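You operate a simulated robot arm through the tools that you are given. There is no shell and no other tool.

Carry out the task below with a simulated robot arm. There is one attempt and no reset: what you move stays moved.

TASK
Set the dish on the grey mat's square, take its lid off and swing the boom over it.
Fine: lid on the bench; lock the boom again.

Only the result counts: the job must be done as asked and must still hold three seconds after the hand-in. Knocking over, shifting, dropping, spilling or breaking anything else fails it. Lids that push on must go on centred and level and be pressed home; caps that screw on are set level and turned clockwise until they are tight.

THE ROBOT
A 7-joint arm with a fingered hand, fixed in place. Base frame: the origin is at the foot of the arm, x ahead of it, y to its left, z up; the work surface is at about z = 76. Readings come in cm, rad, newtons and seconds.
Its first joint turns from -2.897 to 2.897 rad. Payload 4 kg.
The tool frame sits at the grasp point between the pads (the TCP): z along the fingers, y along the line on which they close. The tips reach 3 cm beyond it. The gripper opens to 10.4 cm. The gripper's body begins 3.5 cm behind the TCP. The gripper is a hand of 4 fingers: y runs from the thumb to the fingers, the wrist lies at [-1.5, -11.3, -19] in the tool frame, and closing takes about 1.5 s.
Orientation is that of the tool frame in the base frame, as [roll, pitch, yaw] about the fixed x, y, z axes, in that order (R = Rz(yaw) Ry(pitch) Rx(roll)). With the fingers straight down and the wrist toward the robot, the tool's x, y and z point along [0, 1, 0], [1, 0, 0] and [0, 0, -1] of the base frame.

THE INTERFACE
- The arm moves only by the tool servo_tool. Its argument "rows" is a list of rows, each an object (a shift or turn left out is 0, a gripper value left out holds the last) with "xyz": the shift along the base's x, y, z in cm, a list of three; "delta_rot": the turn, a rotation vector about the base's x, y, z in rad, a list of three. In form: [{"xyz": [x, y, z], "delta_rot": [rx, ry, rz]}, ...]. A call has 1 to 20 rows; each row is the pose to reach, as a shift and turn from the pose commanded when the call began. "grip" is the finger opening in cm, from 0 to 10.4, set as the call begins (left out, the last holds). Each row takes 0.2 s and may step no farther than 5 cm and 0.15 rad from the row before; otherwise, or with a gripper value out of range, the whole call is refused. A pose out of reach is approached as far as the arm can. The call stops where the force on the tool passes 90 N (or 10 N more than at its start, if that is more) or the arm is blocked; 0.2 s more then pass. Each finger travels about 15.3 cm/s and halts on what it meets, pressing with about 22 N; the grip force reading is that of the motor and also rises with nothing between the fingers. The clock runs only during rows and for 0.2 s after the last one: add rows that repeat a pose to give the fingers time. The reply holds the time, the measured pose of the TCP, the force on the tool along the base axes, the opening and the grip force, in the units named above and with some noise, with the torque about the TCP (base axes, N m) and any sound that the robot's microphone picked up.
- Cameras (640 x 400 px; columns grow to the right, rows downward): "scene" is fixed at [39.88, -50.03, 163.75]; the picture's right is [0.46, -0.89, 0.00], its down [-0.86, -0.44, -0.24] and it looks along [0.21, 0.11, -0.97] (base axes); focal length 307 px, centre (320, 200). "wrist" rides on the gripper at [6.1, -9.2, -13] in the tool frame; the picture's right is [-0.81, 0.28, -0.52], its down [-0.53, -0.71, 0.46] and it looks along [-0.24, 0.65, 0.72] (tool axes); focal length 275 px, centre (320, 200). There is no depth. A picture from a camera that has moved, and an enlarged one, comes with that camera's place and axes in the base frame and with its lens.
- camera(camera): a new picture of that camera. No time passes.
- set_fingers(index, middle, ring, thumb_bend, thumb_turn): sets how far each is bent, from 0 (flat) to 100 (curled in); at 30 the hand is open as for a grip, at 70 the pads meet at the TCP. One left out holds its place. A second passes; each finger stops where it meets its share of the squeeze, and holds until it gets a number again. A gripper value or a shape takes the hand back. It gives what a move gives, with no picture; readings hold the bend of each and the force on the fingers (four entries, about 0 where the hand has none), thumb and palm. thumb_turn goes from beside the hand (0) to across from the fingers (100), as for a grip.
- grasp_type(shape): the hand has 4 fingers and takes this shape, open, in about a second: jaw (thumb against the fingers, like two jaws); tri (thumb and two fingers); tip (a fingertip pinch); poke (one finger out to press); point (the index stretched); flat (the hand flat); cup (the hand cupped); fist (a fist). The gripper value then closes the fingers along that shape, each until it touches; the sizes above hold for jaw. It gives what a move gives, with no picture.
- inspect(camera, box): a new picture of the part [left, top, right, bottom] of that camera's present view, enlarged. No time passes.
- hand_in(): hands the job in; it is judged then, once.

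Nothing tells you positions but the pictures and the camera data. Unless the task says otherwise, let go and move clear before handing in.

The tools are called as name(argument=value, ...) on one line, values as JSON. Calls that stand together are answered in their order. servo_tool: Moves the arm, as the interface text tells. Its arguments: {"type":"object","properties":{"rows":{"type":"array"},"grip":{"type":"number"}},"required":["rows"]} The other tools are called the same way: grasp_type (shape) gives the hand a shape; set_fingers (index, middle, ring, thumb_bend, thumb_turn) moves the fingers one by one; camera (camera) takes a picture; inspect (camera, box) takes an enlarged picture of a part of a camera's view; hand_in () hands the job in.

At the start:

```text
time: 0.0
tool_pos: [38.91, -26.74, 128.7]
tool_rot: [3.142, 0.001, 1.572]
contact_force: [0.8, -0.6, 0.8]
ft_torque: [-0.02, 0.01, 0.01]
gripper_width: 10.37
grip_force: 0.0
shape: jaw
bend: [30.0, 30.0, 30.0, 30.0, 98.0]
finger forces: [0.0, 0.0, 0.0, 0.0, 0.0, 0.0]
```

scene: 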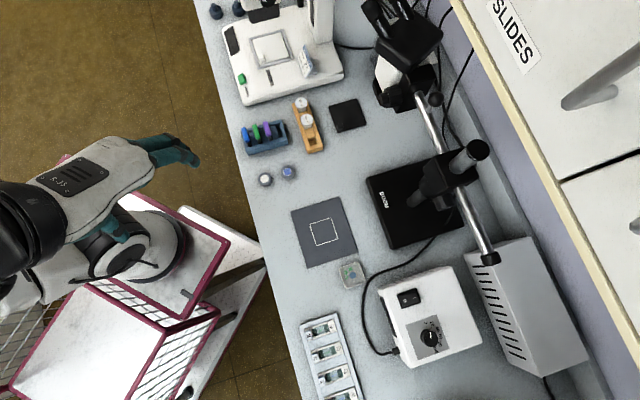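
wrist: 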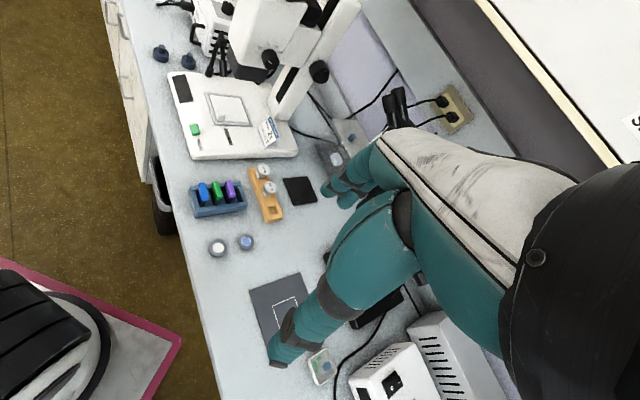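

I see a bench with a grey mat with a white square, a small dish just next to the mat, and a boom-mounted stereo microscope with a black base behind it. I'll look closer at these before moving.

inspect(camera="scene", box=[280, 180, 400, 300])

inspect(camera="scene", box=[340, 0, 520, 130])

inspect(camera="scene", box=[350, 120, 530, 280])

inspect(camera="wrist", box=[220, 240, 460, 400])

```text
3.33 times, centred on (340, 240) of scene
camera zoom: at [39.88, -50.03, 163.75], right [0.46, -0.89, 0.0], down [-0.86, -0.44, -0.24], along [0.21, 0.11, -0.97], focal length 1025 px, centre (253, 67)
```

zoom: 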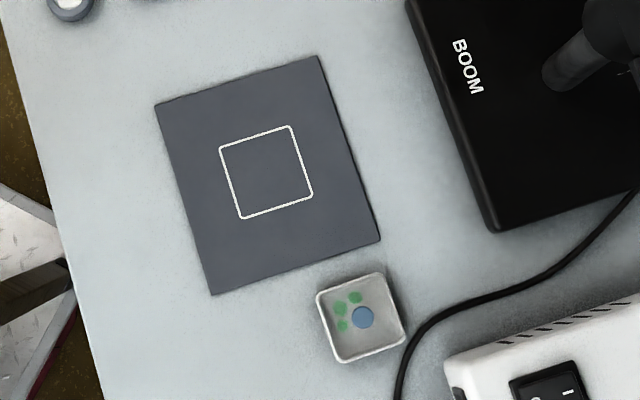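

```text
3.08 times, centred on (430, 65) of scene
camera zoom: at [39.88, -50.03, 163.75], right [0.46, -0.89, 0.0], down [-0.86, -0.44, -0.24], along [0.21, 0.11, -0.97], focal length 946 px, centre (-18, 615)
```

zoom: 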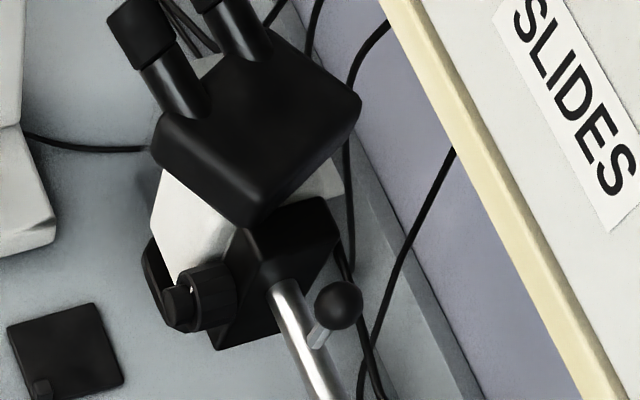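

```text
2.50 times, centred on (440, 200) of scene
camera zoom: at [39.88, -50.03, 163.75], right [0.46, -0.89, 0.0], down [-0.86, -0.44, -0.24], along [0.21, 0.11, -0.97], focal length 768 px, centre (20, 200)
```

zoom: 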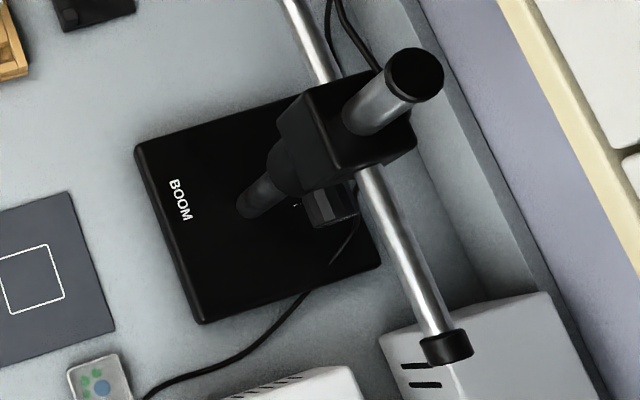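

```text
2.50 times, centred on (340, 320) of wrist
camera zoom: at [29.77, -20.6, 141.73], right [0.28, -0.81, 0.52], down [-0.71, -0.53, -0.46], along [0.65, -0.24, -0.72], focal length 688 px, centre (270, -100)
```

zoom: 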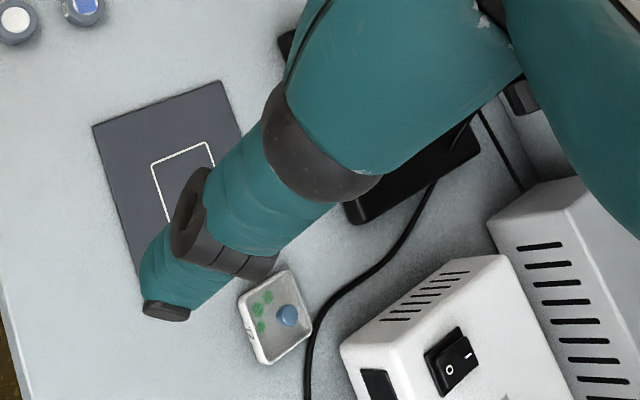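

The boom stand's pillar seems to be near (70, -64), its boom reaches back-left at a height of about 112, the mat's square is near (51, -45) and the dish near (44, -58). I will turn the hand toward the bench to get better pictures of the boom, its knobs and the dish.

servo_tool(rows=[{"xyz": [1, 0, 0], "delta_rot": [0, 0, -0.12]}, {"xyz": [2, 0, 0], "delta_rot": [0, 0, -0.24]}, {"xyz": [2, 0, 0], "delta_rot": [0, 0, -0.36]}, {"xyz": [2, 0, 0], "delta_rot": [0, 0, -0.48]}, {"xyz": [2, 0, 0], "delta_rot": [0, 0, -0.6]}, {"xyz": [2, 0, 0], "delta_rot": [0, 0, -0.75]}])

camera(camera="wrist")

camera(camera="scene")

```text
time: 1.4
tool_pos: [40.95, -26.63, 128.65]
tool_rot: [3.141, 0.0, 0.818]
contact_force: [0.5, -0.4, -0.3]
ft_torque: [0.01, -0.01, -0.01]
gripper_width: 10.36
grip_force: 0.1
shape: jaw
bend: [30.0, 30.0, 30.0, 30.0, 98.0]
finger forces: [0.1, 0.0, 0.1, 0.0, 0.0, 0.1]
```

```text
taken
camera wrist: at [38.45, -15.97, 141.72], right [-0.35, -0.78, 0.52], down [-0.88, 0.1, -0.46], along [0.3, -0.62, -0.72], focal length 275 px, centre (320, 200)
```

wrist: 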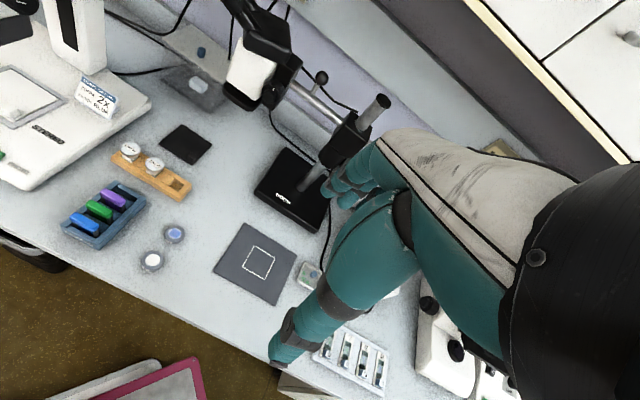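

```text
taken
```

scene: 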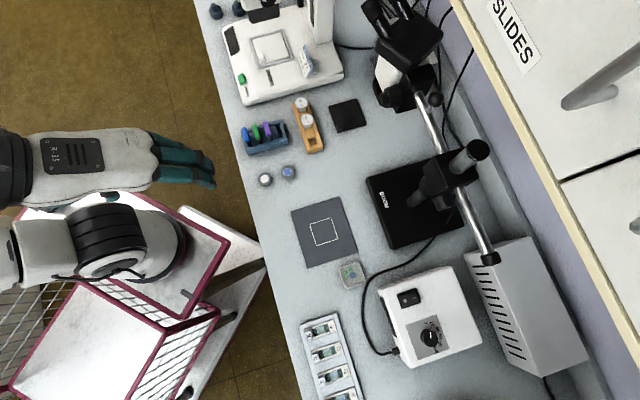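

I now see the boom stand from the front-left: a stick with a ball stands on the boom tube near the head, and the block sits on the pillar. I'll zoom in on both and on the dish.

inspect(camera="wrist", box=[210, 0, 330, 110])

inspect(camera="wrist", box=[290, 60, 400, 150])

inspect(camera="wrist", box=[220, 210, 340, 310])

```text
3.64 times, centred on (270, 55) of wrist
camera zoom: at [38.45, -15.97, 141.72], right [-0.35, -0.78, 0.52], down [-0.88, 0.1, -0.46], along [0.3, -0.62, -0.72], focal length 1001 px, centre (502, 727)
```

zoom: 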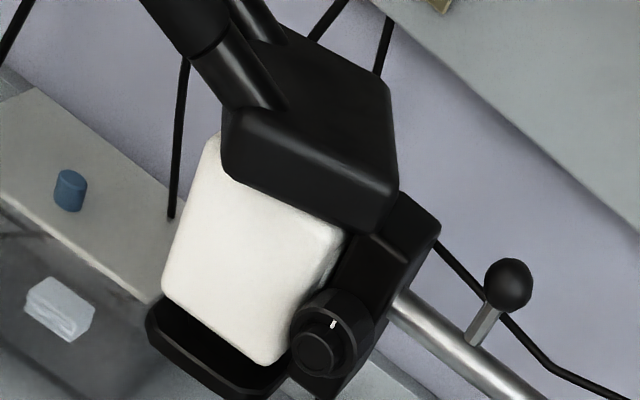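

```text
4.44 times, centred on (345, 105) of wrist
camera zoom: at [38.45, -15.97, 141.72], right [-0.35, -0.78, 0.52], down [-0.88, 0.1, -0.46], along [0.3, -0.62, -0.72], focal length 1224 px, centre (209, 622)
```

zoom: 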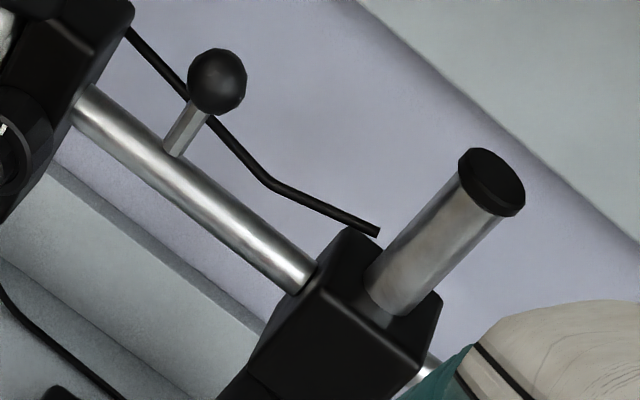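

```text
4.00 times, centred on (280, 260) of wrist
camera zoom: at [38.45, -15.97, 141.72], right [-0.35, -0.78, 0.52], down [-0.88, 0.1, -0.46], along [0.3, -0.62, -0.72], focal length 1101 px, centre (480, -40)
```

zoom: 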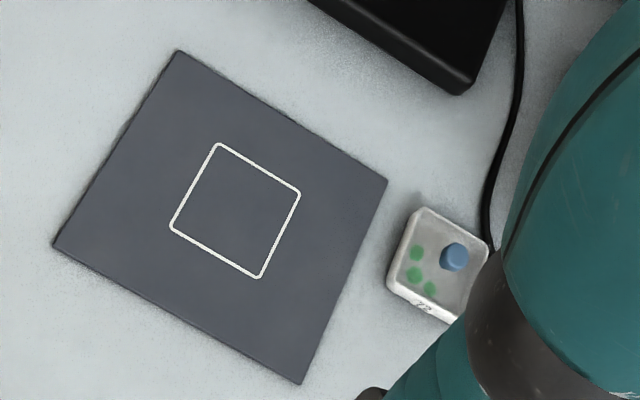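

The ball stands upright on the boom tube (a handle), and there's a marked part below the block by the pillar that may be the lock. I'll zoom in there with the scene camera.

inspect(camera="scene", box=[400, 140, 500, 220])

inspect(camera="scene", box=[420, 180, 470, 220])

inspect(camera="scene", box=[330, 250, 380, 295])

```text
5.00 times, centred on (450, 180) of scene
camera zoom: at [39.88, -50.03, 163.75], right [0.46, -0.89, 0.0], down [-0.86, -0.44, -0.24], along [0.21, 0.11, -0.97], focal length 1537 px, centre (-330, 300)
```

zoom: 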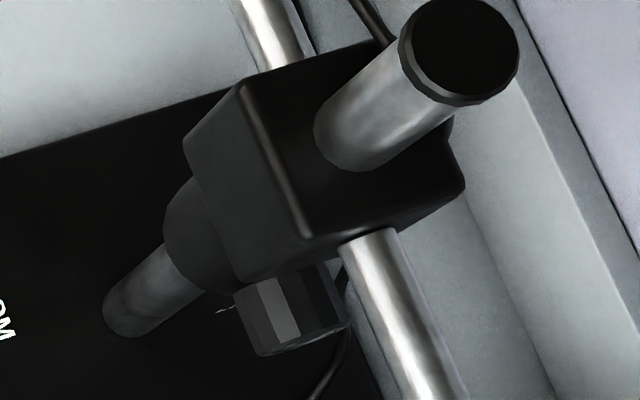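

```text
10.00 times, centred on (445, 200) of scene
camera zoom: at [39.88, -50.03, 163.75], right [0.46, -0.89, 0.0], down [-0.86, -0.44, -0.24], along [0.21, 0.11, -0.97], focal length 3074 px, centre (-930, 200)
```

zoom: 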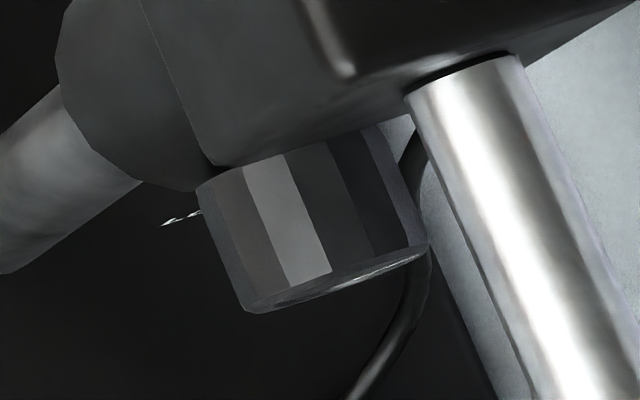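

```text
8.89 times, centred on (355, 272) of scene
camera zoom: at [39.88, -50.03, 163.75], right [0.46, -0.89, 0.0], down [-0.86, -0.44, -0.24], along [0.21, 0.11, -0.97], focal length 2732 px, centre (9, -444)
```

zoom: 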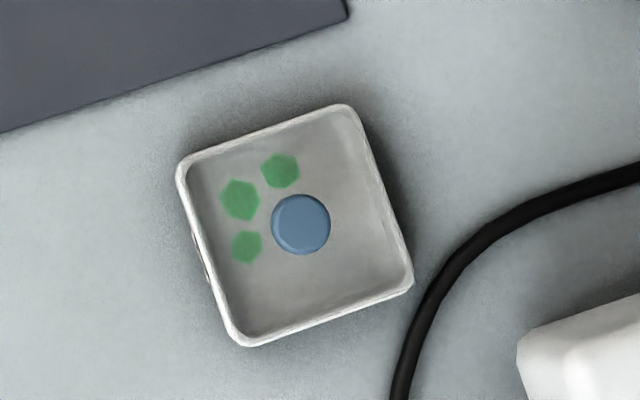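

The lock looks like a faceted knob with a horizontal axis on the collar under the block, facing the right-hand side. I'll move the wrist camera to the right and tilt it to see the knob closer.

servo_tool(rows=[{"xyz": [0, -4.5, 0]}, {"xyz": [0, -9, 0]}, {"xyz": [0, -13.5, 0], "delta_rot": [-0.07, -0.07, 0]}, {"xyz": [0, -18, -1], "delta_rot": [-0.14, -0.146, 0]}, {"xyz": [0, -22.5, -3], "delta_rot": [-0.205, -0.22, 0]}, {"xyz": [-0.5, -27, -5], "delta_rot": [-0.274, -0.292, 0]}, {"xyz": [-1, -31.5, -7.5], "delta_rot": [-0.274, -0.292, 0]}, {"xyz": [-1.5, -36, -10.5], "delta_rot": [-0.274, -0.292, 0]}])

camera(camera="wrist")

camera(camera="scene")

```text
refused: row 7 steps farther than a row can; nothing moved
```

```text
taken
camera wrist: at [38.45, -15.97, 141.72], right [-0.35, -0.78, 0.52], down [-0.88, 0.1, -0.46], along [0.3, -0.62, -0.72], focal length 275 px, centre (320, 200)
```

wrist: 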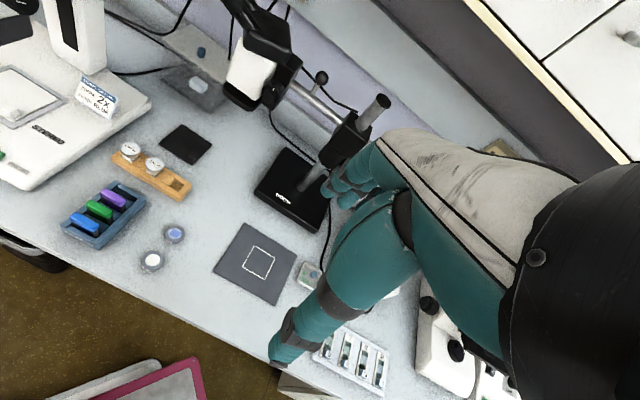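

```text
taken
```

scene: 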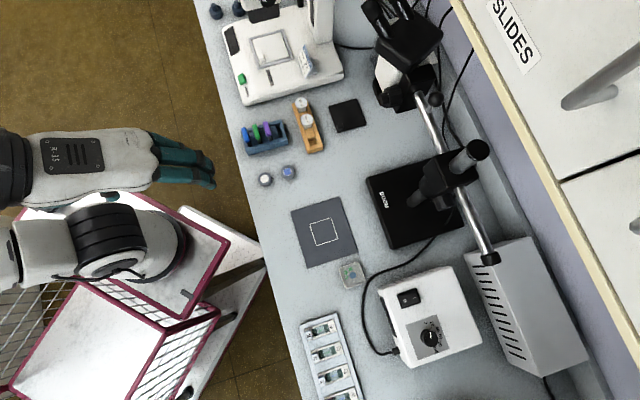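

The move was refused because one row's step was a little over 5 cm, so nothing moved. I'll send it again with smaller steps.

servo_tool(rows=[{"xyz": [0, -4, 0]}, {"xyz": [0, -8, 0]}, {"xyz": [0, -12, 0], "delta_rot": [-0.07, -0.07, 0]}, {"xyz": [0, -16, -1], "delta_rot": [-0.14, -0.146, 0]}, {"xyz": [0, -20, -3], "delta_rot": [-0.205, -0.22, 0]}, {"xyz": [-0.5, -24, -5], "delta_rot": [-0.274, -0.292, 0]}, {"xyz": [-1, -28, -7], "delta_rot": [-0.274, -0.292, 0]}, {"xyz": [-1.3, -32, -9], "delta_rot": [-0.274, -0.292, 0]}, {"xyz": [-1.5, -36, -10.5], "delta_rot": [-0.274, -0.292, 0]}])

camera(camera="wrist")

camera(camera="scene")

```text
time: 3.4
tool_pos: [39.45, -62.75, 118.3]
tool_rot: [2.74, 0.002, 0.822]
contact_force: [-0.6, 0.0, -0.5]
ft_torque: [-0.01, -0.02, -0.02]
gripper_width: 10.39
grip_force: 0.1
shape: jaw
bend: [30.0, 30.0, 30.0, 30.0, 98.0]
finger forces: [0.1, 0.0, 0.0, 0.0, 0.0, 0.0]
```

```text
taken
camera wrist: at [33.66, -49.05, 126.65], right [-0.51, -0.63, 0.58], down [-0.71, -0.06, -0.7], along [0.47, -0.78, -0.42], focal length 275 px, centre (320, 200)
```

wrist: 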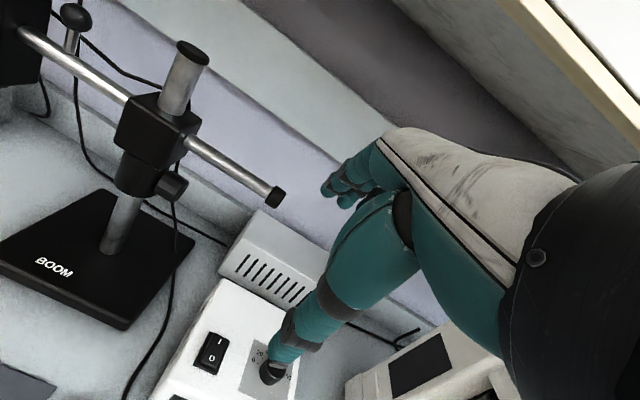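

```text
taken
```

scene: 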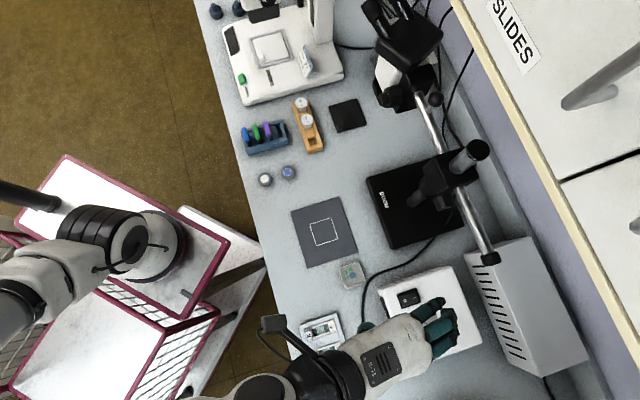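

Now I have a clear view of the boom stand: a clamp collar sits under the block, with a knob sticking out on the right. I'll zoom in on the knob.

inspect(camera="wrist", box=[90, 80, 220, 230])

inspect(camera="wrist", box=[135, 150, 205, 210])

```text
2.67 times, centred on (155, 155) of wrist
camera zoom: at [33.66, -49.05, 126.65], right [-0.51, -0.63, 0.58], down [-0.71, -0.06, -0.7], along [0.47, -0.78, -0.42], focal length 734 px, centre (760, 320)
```

zoom: 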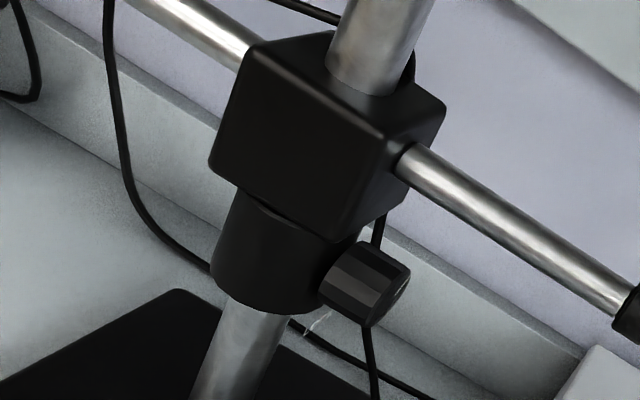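

```text
6.67 times, centred on (170, 180) of wrist
camera zoom: at [33.66, -49.05, 126.65], right [-0.51, -0.63, 0.58], down [-0.71, -0.06, -0.7], along [0.47, -0.78, -0.42], focal length 1835 px, centre (1320, 333)
```

zoom: 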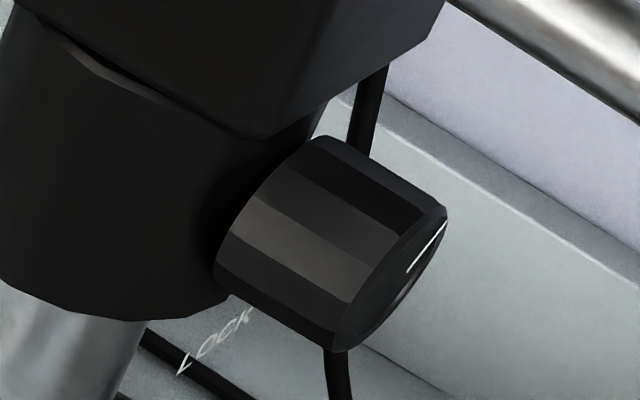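

The knob's end face carries a white pointer, and a "LOCK" label is beside the knob. I'll move farther right and turn to see that face.

servo_tool(rows=[{"xyz": [-1, -3, 1], "delta_rot": [0, 0, 0.12]}, {"xyz": [-2, -6, 2], "delta_rot": [0, 0, 0.24]}, {"xyz": [-3, -9, 3], "delta_rot": [0, 0, 0.36]}, {"xyz": [-3, -12, 3.3], "delta_rot": [0, 0, 0.48]}, {"xyz": [-3, -15.7, 3.3], "delta_rot": [0, 0, 0.6]}])

camera(camera="wrist")

inspect(camera="wrist", box=[90, 130, 250, 240])

```text
time: 4.6
tool_pos: [36.65, -78.45, 121.7]
tool_rot: [2.741, 0.002, 1.421]
contact_force: [-0.5, 0.8, 0.3]
ft_torque: [-0.01, 0.0, -0.01]
gripper_width: 10.36
grip_force: 0.0
shape: jaw
bend: [30.0, 30.0, 30.0, 30.0, 98.0]
finger forces: [0.1, 0.0, 0.1, 0.1, 0.0, 0.0]
```

```text
taken
camera wrist: at [24.01, -70.3, 130.02], right [-0.07, -0.81, 0.59], down [-0.55, -0.46, -0.7], along [0.83, -0.37, -0.42], focal length 275 px, centre (320, 200)
```

wrist: 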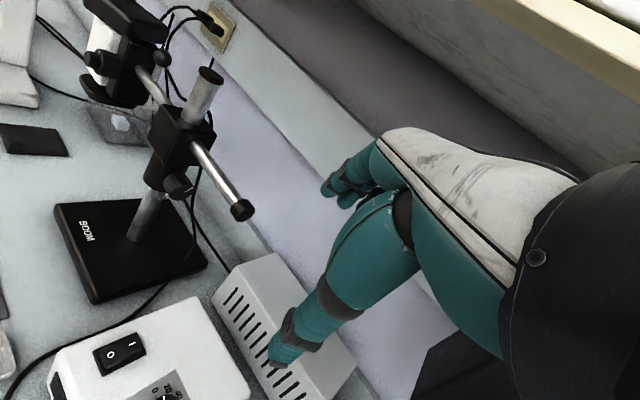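

```text
3.64 times, centred on (170, 185) of wrist
camera zoom: at [24.01, -70.3, 130.02], right [-0.07, -0.81, 0.59], down [-0.55, -0.46, -0.7], along [0.83, -0.37, -0.42], focal length 1001 px, centre (866, 254)
```

zoom: 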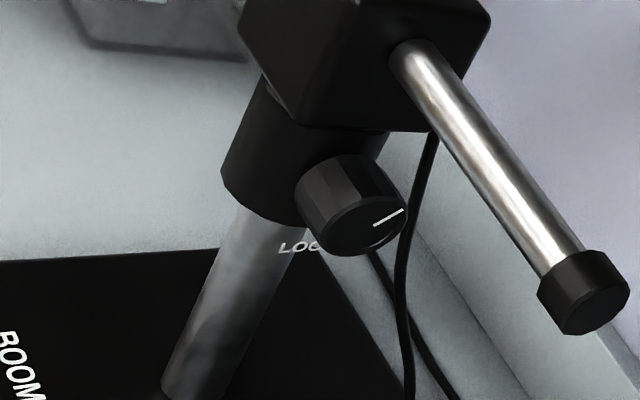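

inspect(camera="wrist", box=[145, 160, 215, 210])

inspect(camera="wrist", box=[0, 0, 200, 130])

```text
8.00 times, centred on (180, 185) of wrist
camera zoom: at [24.01, -70.3, 130.02], right [-0.07, -0.81, 0.59], down [-0.55, -0.46, -0.7], along [0.83, -0.37, -0.42], focal length 2202 px, centre (1440, 320)
```

zoom: 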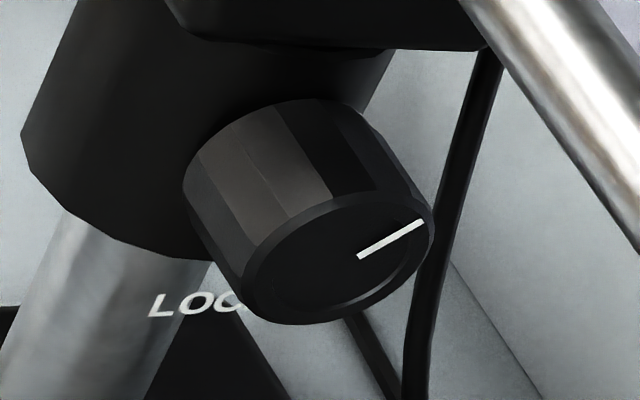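

```text
3.08 times, centred on (100, 65) of wrist
camera zoom: at [24.01, -70.3, 130.02], right [-0.07, -0.81, 0.59], down [-0.55, -0.46, -0.7], along [0.83, -0.37, -0.42], focal length 847 px, centre (997, 615)
```

zoom: 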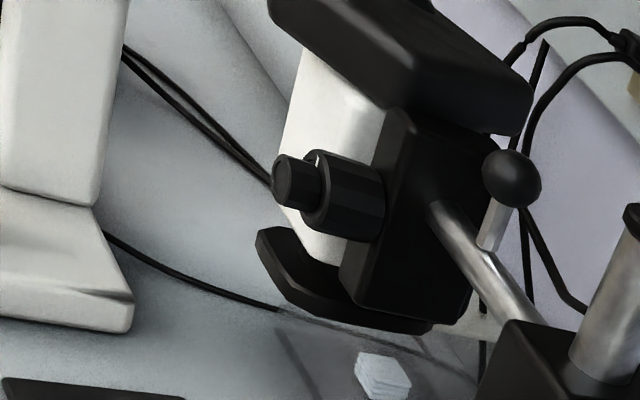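

The pointer on the knob's end face now points up and away from the robot, and the "LOCK" label is under the knob. I'll drop lower and turn further to look at the knob face-on and read the label.

servo_tool(rows=[{"xyz": [0, -1, -3.5], "delta_rot": [-0.007, -0.0875, 0.0375]}, {"xyz": [0, -2, -7], "delta_rot": [-0.014, -0.175, 0.075]}, {"xyz": [0, -3, -10.5], "delta_rot": [-0.021, -0.2625, 0.1125]}, {"xyz": [0.35, -4, -14], "delta_rot": [-0.028, -0.35, 0.15]}])

camera(camera="wrist")

inspect(camera="wrist", box=[130, 130, 230, 200])

```text
time: 5.6
tool_pos: [37.14, -82.52, 107.61]
tool_rot: [2.387, 0.003, 1.573]
contact_force: [0.4, -0.3, 1.1]
ft_torque: [-0.02, 0.03, -0.03]
gripper_width: 10.39
grip_force: 0.1
shape: jaw
bend: [30.0, 30.0, 30.0, 30.0, 98.0]
finger forces: [0.0, 0.0, 0.0, 0.0, 0.0, 0.0]
```

```text
taken
camera wrist: at [21.47, -76.31, 110.7], right [-0.15, -0.81, 0.57], down [-0.21, -0.54, -0.82], along [0.97, -0.24, -0.09], focal length 275 px, centre (320, 200)
```

wrist: 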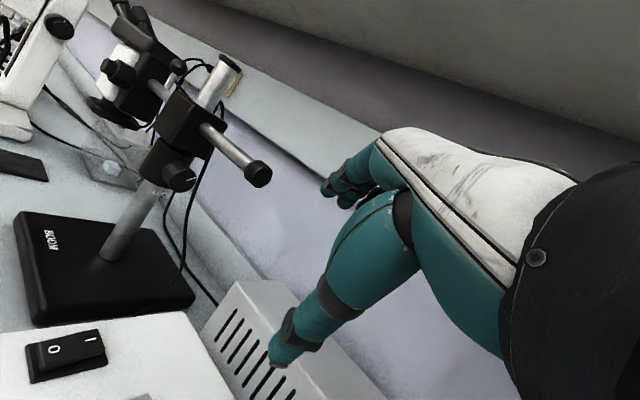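

```text
5.71 times, centred on (180, 165) of wrist
camera zoom: at [21.47, -76.31, 110.7], right [-0.15, -0.81, 0.57], down [-0.21, -0.54, -0.82], along [0.97, -0.24, -0.09], focal length 1573 px, centre (1120, 400)
```

zoom: 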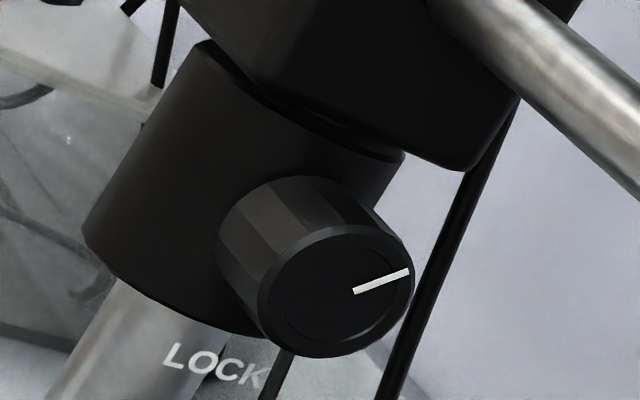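

The pillar is near (70, -64.4) and the lock knob's face centre is near (65, -68, 97.5), with its axis pointing toward (-x, -y). The dish (about 5.8 cm) and the square (about 6.3 cm) are both at 45°. Next I'll look at the hand itself and get a closer look at the dish.

inspect(camera="scene", box=[280, 280, 480, 400])

inspect(camera="wrist", box=[250, 120, 530, 400])

inspect(camera="wrist", box=[60, 20, 280, 150])

```text
3.20 times, centred on (380, 340) of scene
camera zoom: at [39.88, -50.03, 163.75], right [0.46, -0.89, 0.0], down [-0.86, -0.44, -0.24], along [0.21, 0.11, -0.97], focal length 984 px, centre (128, -248)
```

zoom: 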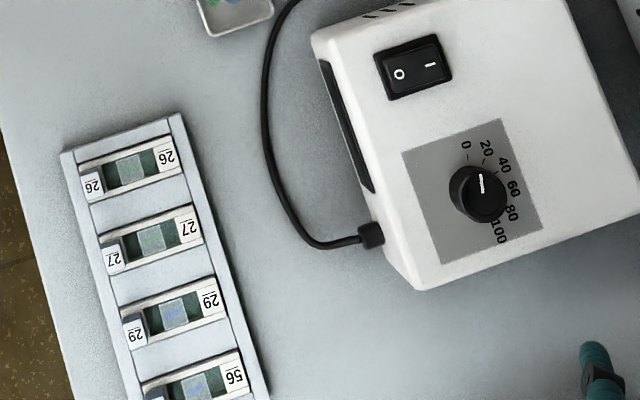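

```text
1.43 times, centred on (390, 260) of wrist
camera zoom: at [21.47, -76.31, 110.7], right [-0.15, -0.81, 0.57], down [-0.21, -0.54, -0.82], along [0.97, -0.24, -0.09], focal length 393 px, centre (220, 114)
```

zoom: 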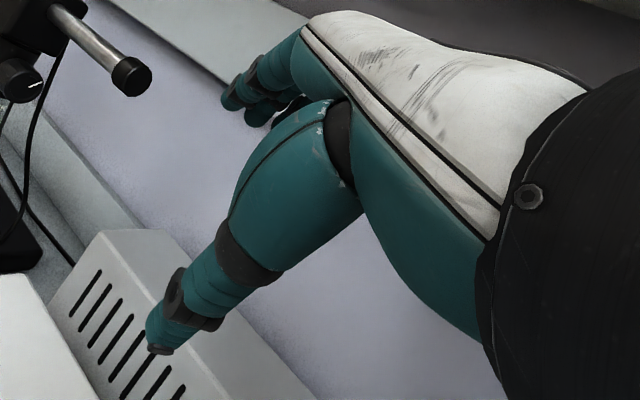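

```text
2.91 times, centred on (170, 85) of wrist
camera zoom: at [21.47, -76.31, 110.7], right [-0.15, -0.81, 0.57], down [-0.21, -0.54, -0.82], along [0.97, -0.24, -0.09], focal length 801 px, centre (756, 534)
```

zoom: 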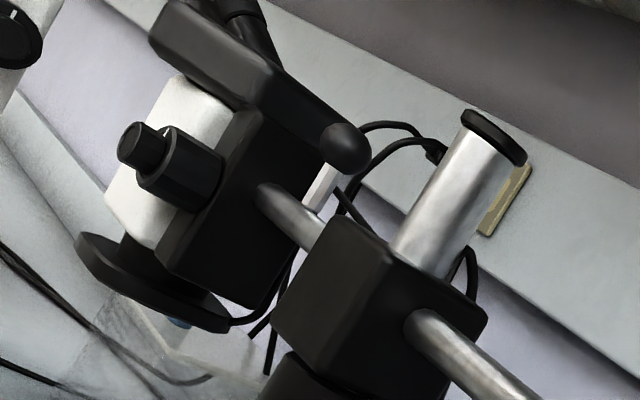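

I need the hand in the scene camera's view to understand its shape, so I'll level it and bring it back over the front of the bench at a safe height.

servo_tool(rows=[{"xyz": [0, 0, 3], "delta_rot": [0, 0.126, 0]}, {"xyz": [0, 3, 6], "delta_rot": [0, 0.252, 0]}, {"xyz": [0, 6, 9], "delta_rot": [0, 0.378, 0]}, {"xyz": [0, 9, 12], "delta_rot": [0, 0.504, 0]}, {"xyz": [0, 12, 13], "delta_rot": [0, 0.63, 0]}, {"xyz": [0, 16, 13], "delta_rot": [0, 0.755, 0]}, {"xyz": [0, 20, 13], "delta_rot": [0, 0.755, 0]}])

servo_tool(rows=[{"xyz": [1, 3, 0], "delta_rot": [0, 0, -0.13]}, {"xyz": [2, 6, 0], "delta_rot": [0, 0, -0.26]}, {"xyz": [3, 9, 0], "delta_rot": [0, 0, -0.39]}, {"xyz": [4, 12, 0], "delta_rot": [0, 0, -0.52]}, {"xyz": [5, 14, 0], "delta_rot": [0, 0, -0.65]}, {"xyz": [6, 16, 0], "delta_rot": [0, 0, -0.788]}])

camera(camera="scene")

```text
time: 7.2
tool_pos: [36.99, -62.52, 120.44]
tool_rot: [-3.137, 0.002, 1.574]
contact_force: [0.6, -1.3, -0.4]
ft_torque: [0.0, 0.03, 0.0]
gripper_width: 10.39
grip_force: 0.0
shape: jaw
bend: [30.0, 30.0, 30.0, 30.0, 98.0]
finger forces: [0.0, 0.1, 0.0, 0.0, 0.0, 0.0]
```

```text
time: 8.6
tool_pos: [42.78, -46.37, 120.41]
tool_rot: [-3.138, 0.001, 0.782]
contact_force: [0.2, -0.5, -0.7]
ft_torque: [0.0, 0.01, -0.01]
gripper_width: 10.41
grip_force: 0.0
shape: jaw
bend: [30.0, 30.0, 30.0, 30.0, 98.0]
finger forces: [0.0, 0.1, 0.1, 0.0, 0.1, 0.0]
```

```text
taken
```

scene: 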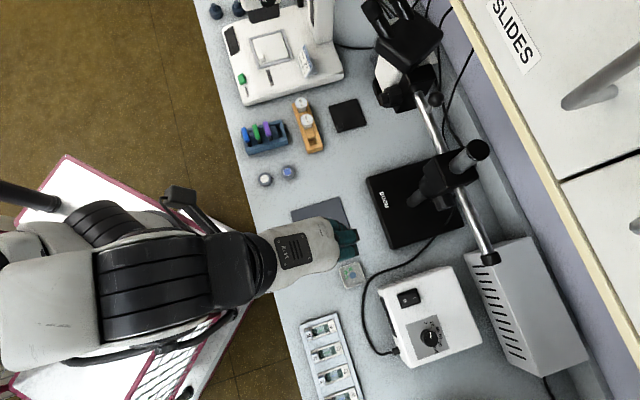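

inspect(camera="scene", box=[240, 190, 390, 310])

grasp_type(shape="tip")

inspect(camera="scene", box=[240, 190, 390, 310])

camera(camera="wrist")

```text
3.33 times, centred on (315, 250) of scene
camera zoom: at [39.88, -50.03, 163.75], right [0.46, -0.89, 0.0], down [-0.86, -0.44, -0.24], along [0.21, 0.11, -0.97], focal length 1025 px, centre (337, 33)
```

zoom: 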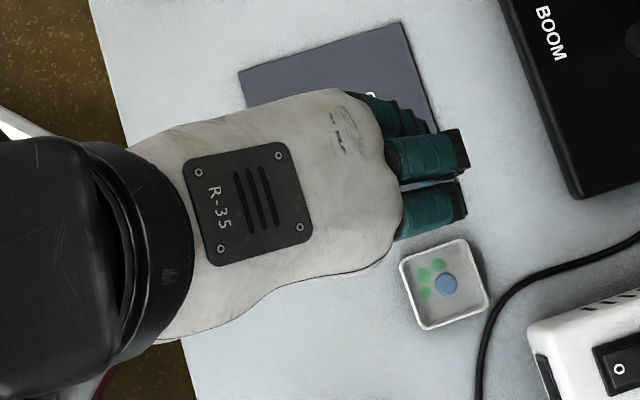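

```text
time: 9.5
tool_pos: [42.9, -46.37, 120.38]
tool_rot: [-3.136, 0.001, 0.788]
contact_force: [0.1, -0.2, 0.3]
ft_torque: [0.02, -0.02, -0.05]
gripper_width: 10.38
grip_force: 0.0
shape: tip
bend: [30.0, 98.0, 99.0, 30.0, 98.0]
finger forces: [0.1, 0.0, 0.0, 0.0, 0.1, 0.0]
```

```text
3.33 times, centred on (315, 250) of scene
camera zoom: at [39.88, -50.03, 163.75], right [0.46, -0.89, 0.0], down [-0.86, -0.44, -0.24], along [0.21, 0.11, -0.97], focal length 1025 px, centre (337, 33)
```

zoom: 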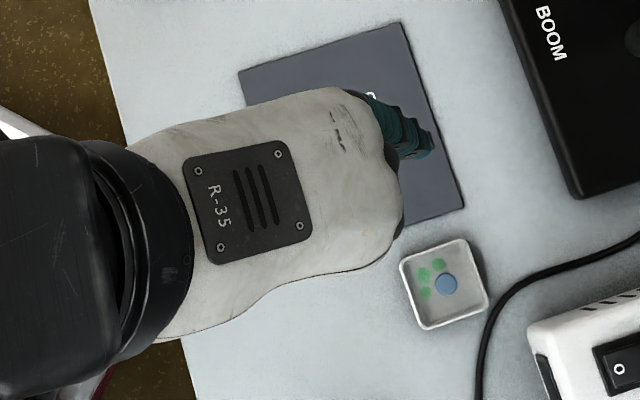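

```text
taken
camera wrist: at [40.61, -35.53, 133.49], right [-0.38, -0.77, 0.52], down [-0.88, 0.13, -0.45], along [0.28, -0.63, -0.73], focal length 275 px, centre (320, 200)
```

wrist: 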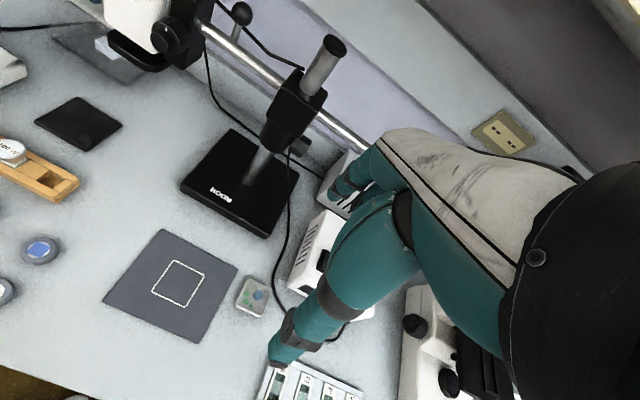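

In tip shape only the index and thumb stay out, which will suit the narrow lock knob. I'll zoom in on the dish and mat from the current wrist view.

inspect(camera="wrist", box=[225, 270, 275, 320])

inspect(camera="wrist", box=[90, 220, 290, 345])

inspect(camera="scene", box=[335, 255, 370, 290])

```text
8.00 times, centred on (250, 295) of wrist
camera zoom: at [40.61, -35.53, 133.49], right [-0.38, -0.77, 0.52], down [-0.88, 0.13, -0.45], along [0.28, -0.63, -0.73], focal length 2202 px, centre (880, -560)
```

zoom: 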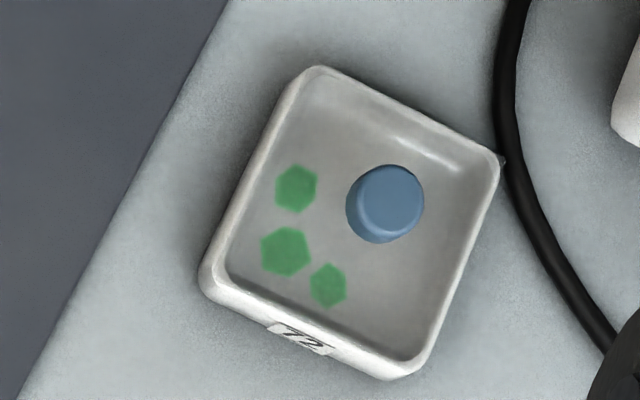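

```text
3.20 times, centred on (190, 282) of wrist
camera zoom: at [40.61, -35.53, 133.49], right [-0.38, -0.77, 0.52], down [-0.88, 0.13, -0.45], along [0.28, -0.63, -0.73], focal length 881 px, centre (736, -64)
```

zoom: 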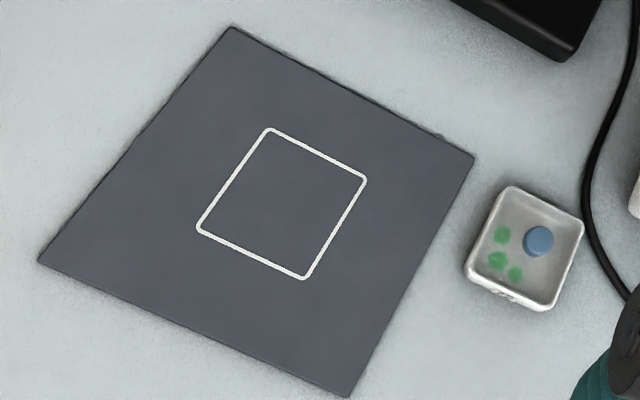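

```text
11.43 times, centred on (352, 272) of scene
camera zoom: at [39.88, -50.03, 163.75], right [0.46, -0.89, 0.0], down [-0.86, -0.44, -0.24], along [0.21, 0.11, -0.97], focal length 3513 px, centre (-51, -629)
```

zoom: 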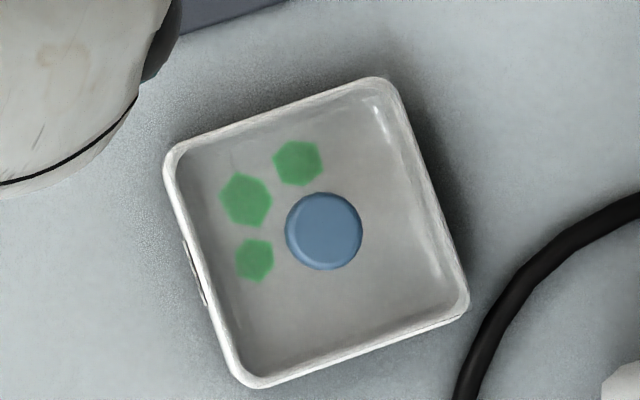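

The dish is about 1.7 cm tall with a lid that has a blue knob in the middle; a cable runs just beyond it. I'll take the "tri" shape with a moderate opening, so no finger comes near the cable, and move over the dish.

grasp_type(shape="tri")

servo_tool(grip=7.6, rows=[{"xyz": [0.3, -3, -4]}, {"xyz": [0.6, -6, -8]}, {"xyz": [1.0, -9, -12]}, {"xyz": [1.2, -11.2, -16]}, {"xyz": [1.2, -11.2, -20]}, {"xyz": [1.2, -11.2, -24]}, {"xyz": [1.2, -11.2, -26]}])

camera(camera="scene")

camera(camera="wrist")

```text
time: 10.4
tool_pos: [42.72, -46.33, 120.44]
tool_rot: [-3.137, 0.004, 0.788]
contact_force: [0.5, 0.4, -0.4]
ft_torque: [0.0, -0.05, 0.02]
gripper_width: 10.34
grip_force: 0.1
shape: tri
bend: [30.0, 30.0, 99.0, 30.0, 98.0]
finger forces: [0.1, 0.0, 0.0, 0.1, 0.0, 0.0]
```

```text
refused: row 3 steps farther than a row can; nothing moved
```

```text
taken
```

scene: 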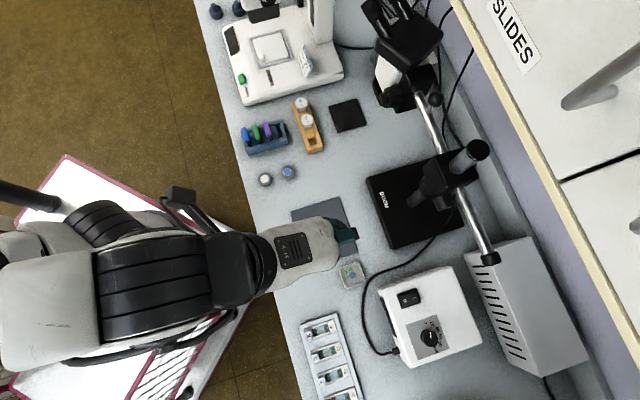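

```text
taken
camera wrist: at [40.6, -35.53, 133.49], right [-0.38, -0.77, 0.52], down [-0.88, 0.13, -0.45], along [0.28, -0.63, -0.73], focal length 275 px, centre (320, 200)
```

wrist: 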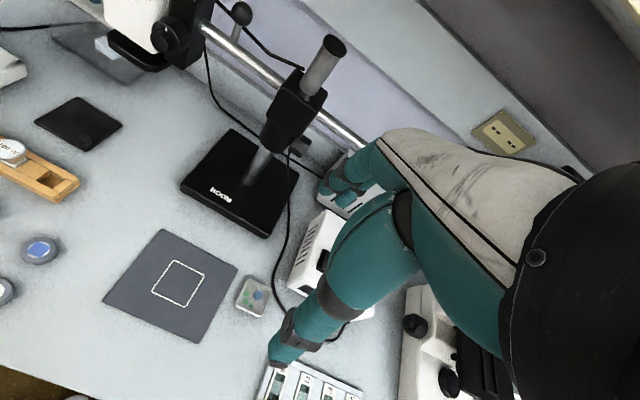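

The step size was slightly over the limit again, so nothing moved. I'll repeat the move to above the dish with smaller steps.

servo_tool(grip=7.6, rows=[{"xyz": [0.3, -2.8, -3.5]}, {"xyz": [0.6, -5.6, -7]}, {"xyz": [0.9, -8.4, -10.5]}, {"xyz": [1.2, -11.2, -14]}, {"xyz": [1.2, -11.2, -18]}, {"xyz": [1.2, -11.2, -22]}, {"xyz": [1.2, -11.2, -26]}])

inspect(camera="scene", box=[290, 220, 420, 310])

camera(camera="wrist")

```text
time: 12.0
tool_pos: [43.95, -57.62, 94.55]
tool_rot: [-3.137, 0.002, 0.785]
contact_force: [-0.3, 0.0, 0.5]
ft_torque: [-0.01, 0.01, 0.02]
gripper_width: 7.64
grip_force: 0.1
shape: tri
bend: [27.0, 36.0, 99.0, 56.0, 99.0]
finger forces: [0.0, 0.1, 0.1, 0.0, 0.0, 0.1]
```

```text
4.44 times, centred on (355, 265) of scene
camera zoom: at [39.88, -50.03, 163.75], right [0.46, -0.89, 0.0], down [-0.86, -0.44, -0.24], along [0.21, 0.11, -0.97], focal length 1366 px, centre (164, -89)
```

zoom: 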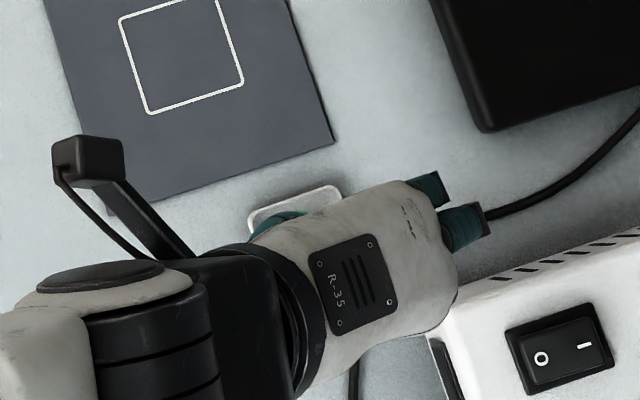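

```text
taken
camera wrist: at [41.77, -46.87, 107.59], right [-0.38, -0.77, 0.52], down [-0.88, 0.13, -0.45], along [0.28, -0.63, -0.73], focal length 275 px, centre (320, 200)
```

wrist: 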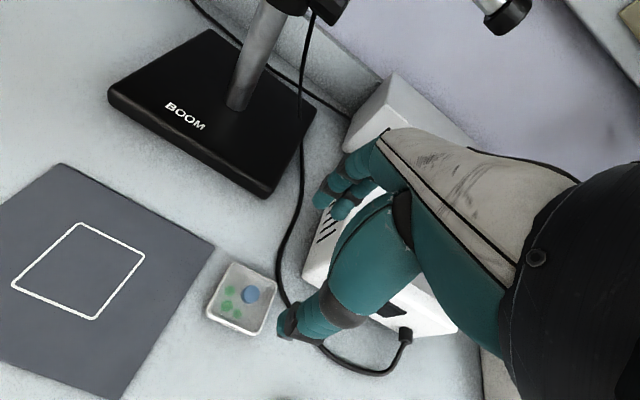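

inspect(camera="wrist", box=[190, 250, 350, 350])

```text
4.00 times, centred on (270, 300) of wrist
camera zoom: at [41.77, -46.87, 107.59], right [-0.38, -0.77, 0.52], down [-0.88, 0.13, -0.45], along [0.28, -0.63, -0.73], focal length 1101 px, centre (520, -200)
```

zoom: 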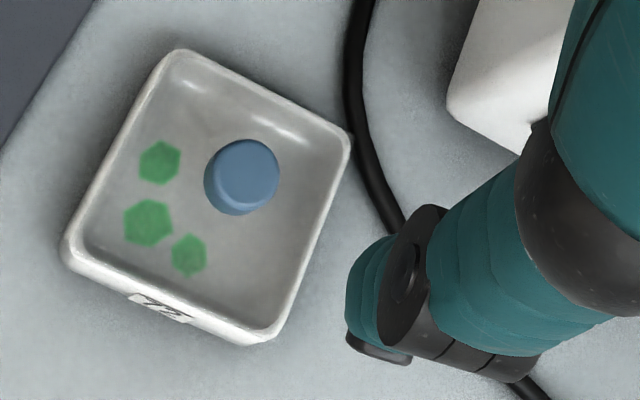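

The hand is centred over the dish to within a couple of millimetres. I'll lower it in two stages, checking the pictures before closing.

servo_tool(rows=[{"xyz": [0, 0, -4]}, {"xyz": [0, 0, -8]}, {"xyz": [0.1, -0.1, -11]}, {"xyz": [0.1, -0.1, -13]}])

inspect(camera="wrist", box=[240, 150, 420, 350])

inspect(camera="scene", box=[310, 230, 420, 310])

```text
time: 13.0
tool_pos: [44.18, -57.77, 81.57]
tool_rot: [-3.139, 0.002, 0.785]
contact_force: [0.9, -0.7, 0.5]
ft_torque: [0.04, -0.05, 0.0]
gripper_width: 7.61
grip_force: 0.0
shape: tri
bend: [27.0, 36.0, 99.0, 56.0, 99.0]
finger forces: [0.0, 0.0, 0.0, 0.0, 0.0, 0.0]
```

```text
2.00 times, centred on (330, 250) of wrist
camera zoom: at [42.02, -46.91, 94.62], right [-0.38, -0.77, 0.52], down [-0.88, 0.13, -0.45], along [0.28, -0.63, -0.73], focal length 551 px, centre (300, 100)
```

zoom: 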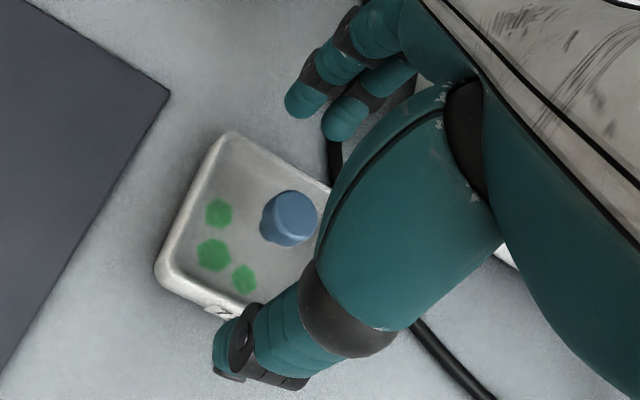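

```text
5.00 times, centred on (365, 270) of scene
camera zoom: at [39.88, -50.03, 163.75], right [0.46, -0.89, 0.0], down [-0.86, -0.44, -0.24], along [0.21, 0.11, -0.97], focal length 1537 px, centre (95, -150)
```

zoom: 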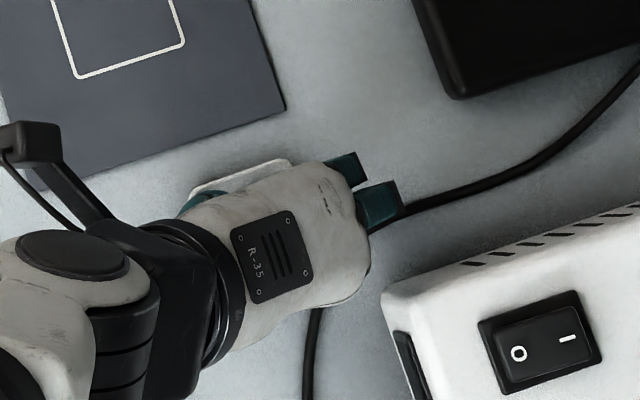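

servo_tool(rows=[{"xyz": [0, 0, -0.8]}, {"xyz": [0, 0, -1.5]}, {"xyz": [0, 0, -2.0]}, {"xyz": [0, 0, -2.0]}])

inspect(camera="wrist", box=[240, 150, 420, 350])

```text
time: 14.0
tool_pos: [44.15, -57.67, 79.49]
tool_rot: [-3.137, 0.001, 0.785]
contact_force: [0.6, 0.3, 0.5]
ft_torque: [-0.03, -0.02, -0.01]
gripper_width: 7.64
grip_force: 0.0
shape: tri
bend: [27.0, 36.0, 99.0, 56.0, 99.0]
finger forces: [0.0, 0.1, 0.0, 0.0, 0.0, 0.1]
```

```text
2.00 times, centred on (330, 250) of wrist
camera zoom: at [42.0, -46.87, 92.58], right [-0.38, -0.77, 0.52], down [-0.88, 0.13, -0.45], along [0.28, -0.63, -0.73], focal length 551 px, centre (300, 100)
```

zoom: 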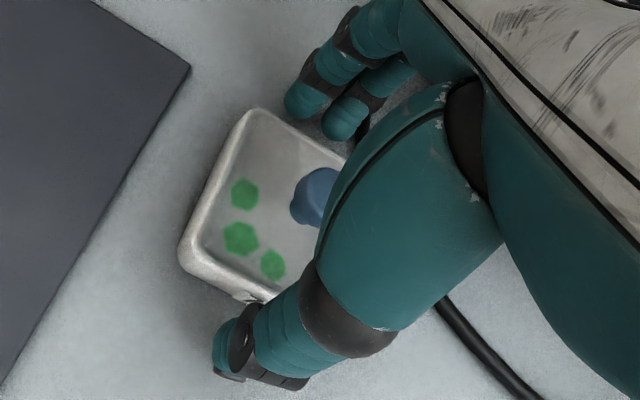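

servo_tool(grip=5.0, rows=[{}, {}, {}, {}, {}])

inspect(camera="wrist", box=[240, 150, 420, 350])

inspect(camera="scene", box=[310, 230, 420, 310])

```text
time: 15.2
tool_pos: [44.24, -57.7, 79.57]
tool_rot: [-3.138, 0.001, 0.785]
contact_force: [-0.3, 0.0, -0.1]
ft_torque: [0.02, -0.02, 0.04]
gripper_width: 5.4
grip_force: 21.8
shape: tri
bend: [74.0, 44.0, 100.0, 68.0, 100.0]
finger forces: [9.9, 10.1, 0.1, 0.0, 20.0, 0.0]
```

```text
2.00 times, centred on (330, 250) of wrist
camera zoom: at [42.0, -46.87, 92.59], right [-0.38, -0.77, 0.52], down [-0.88, 0.13, -0.45], along [0.28, -0.63, -0.73], focal length 551 px, centre (300, 100)
```

zoom: 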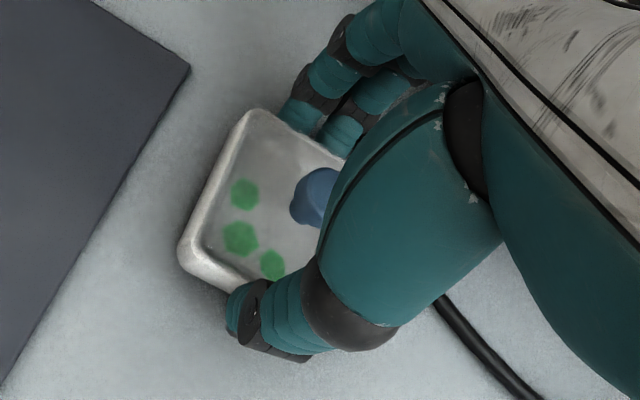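

```text
5.00 times, centred on (365, 270) of scene
camera zoom: at [39.88, -50.03, 163.75], right [0.46, -0.89, 0.0], down [-0.86, -0.44, -0.24], along [0.21, 0.11, -0.97], focal length 1537 px, centre (95, -150)
```

zoom: 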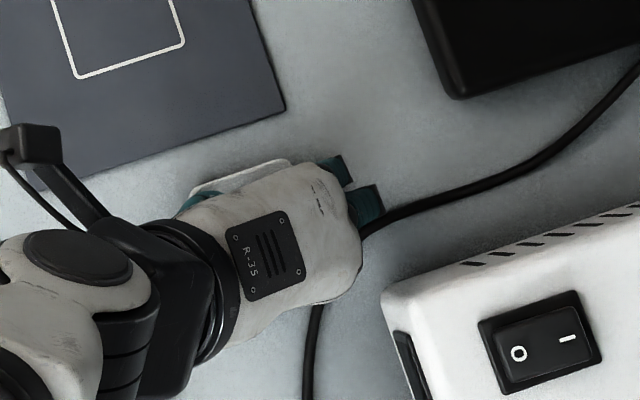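

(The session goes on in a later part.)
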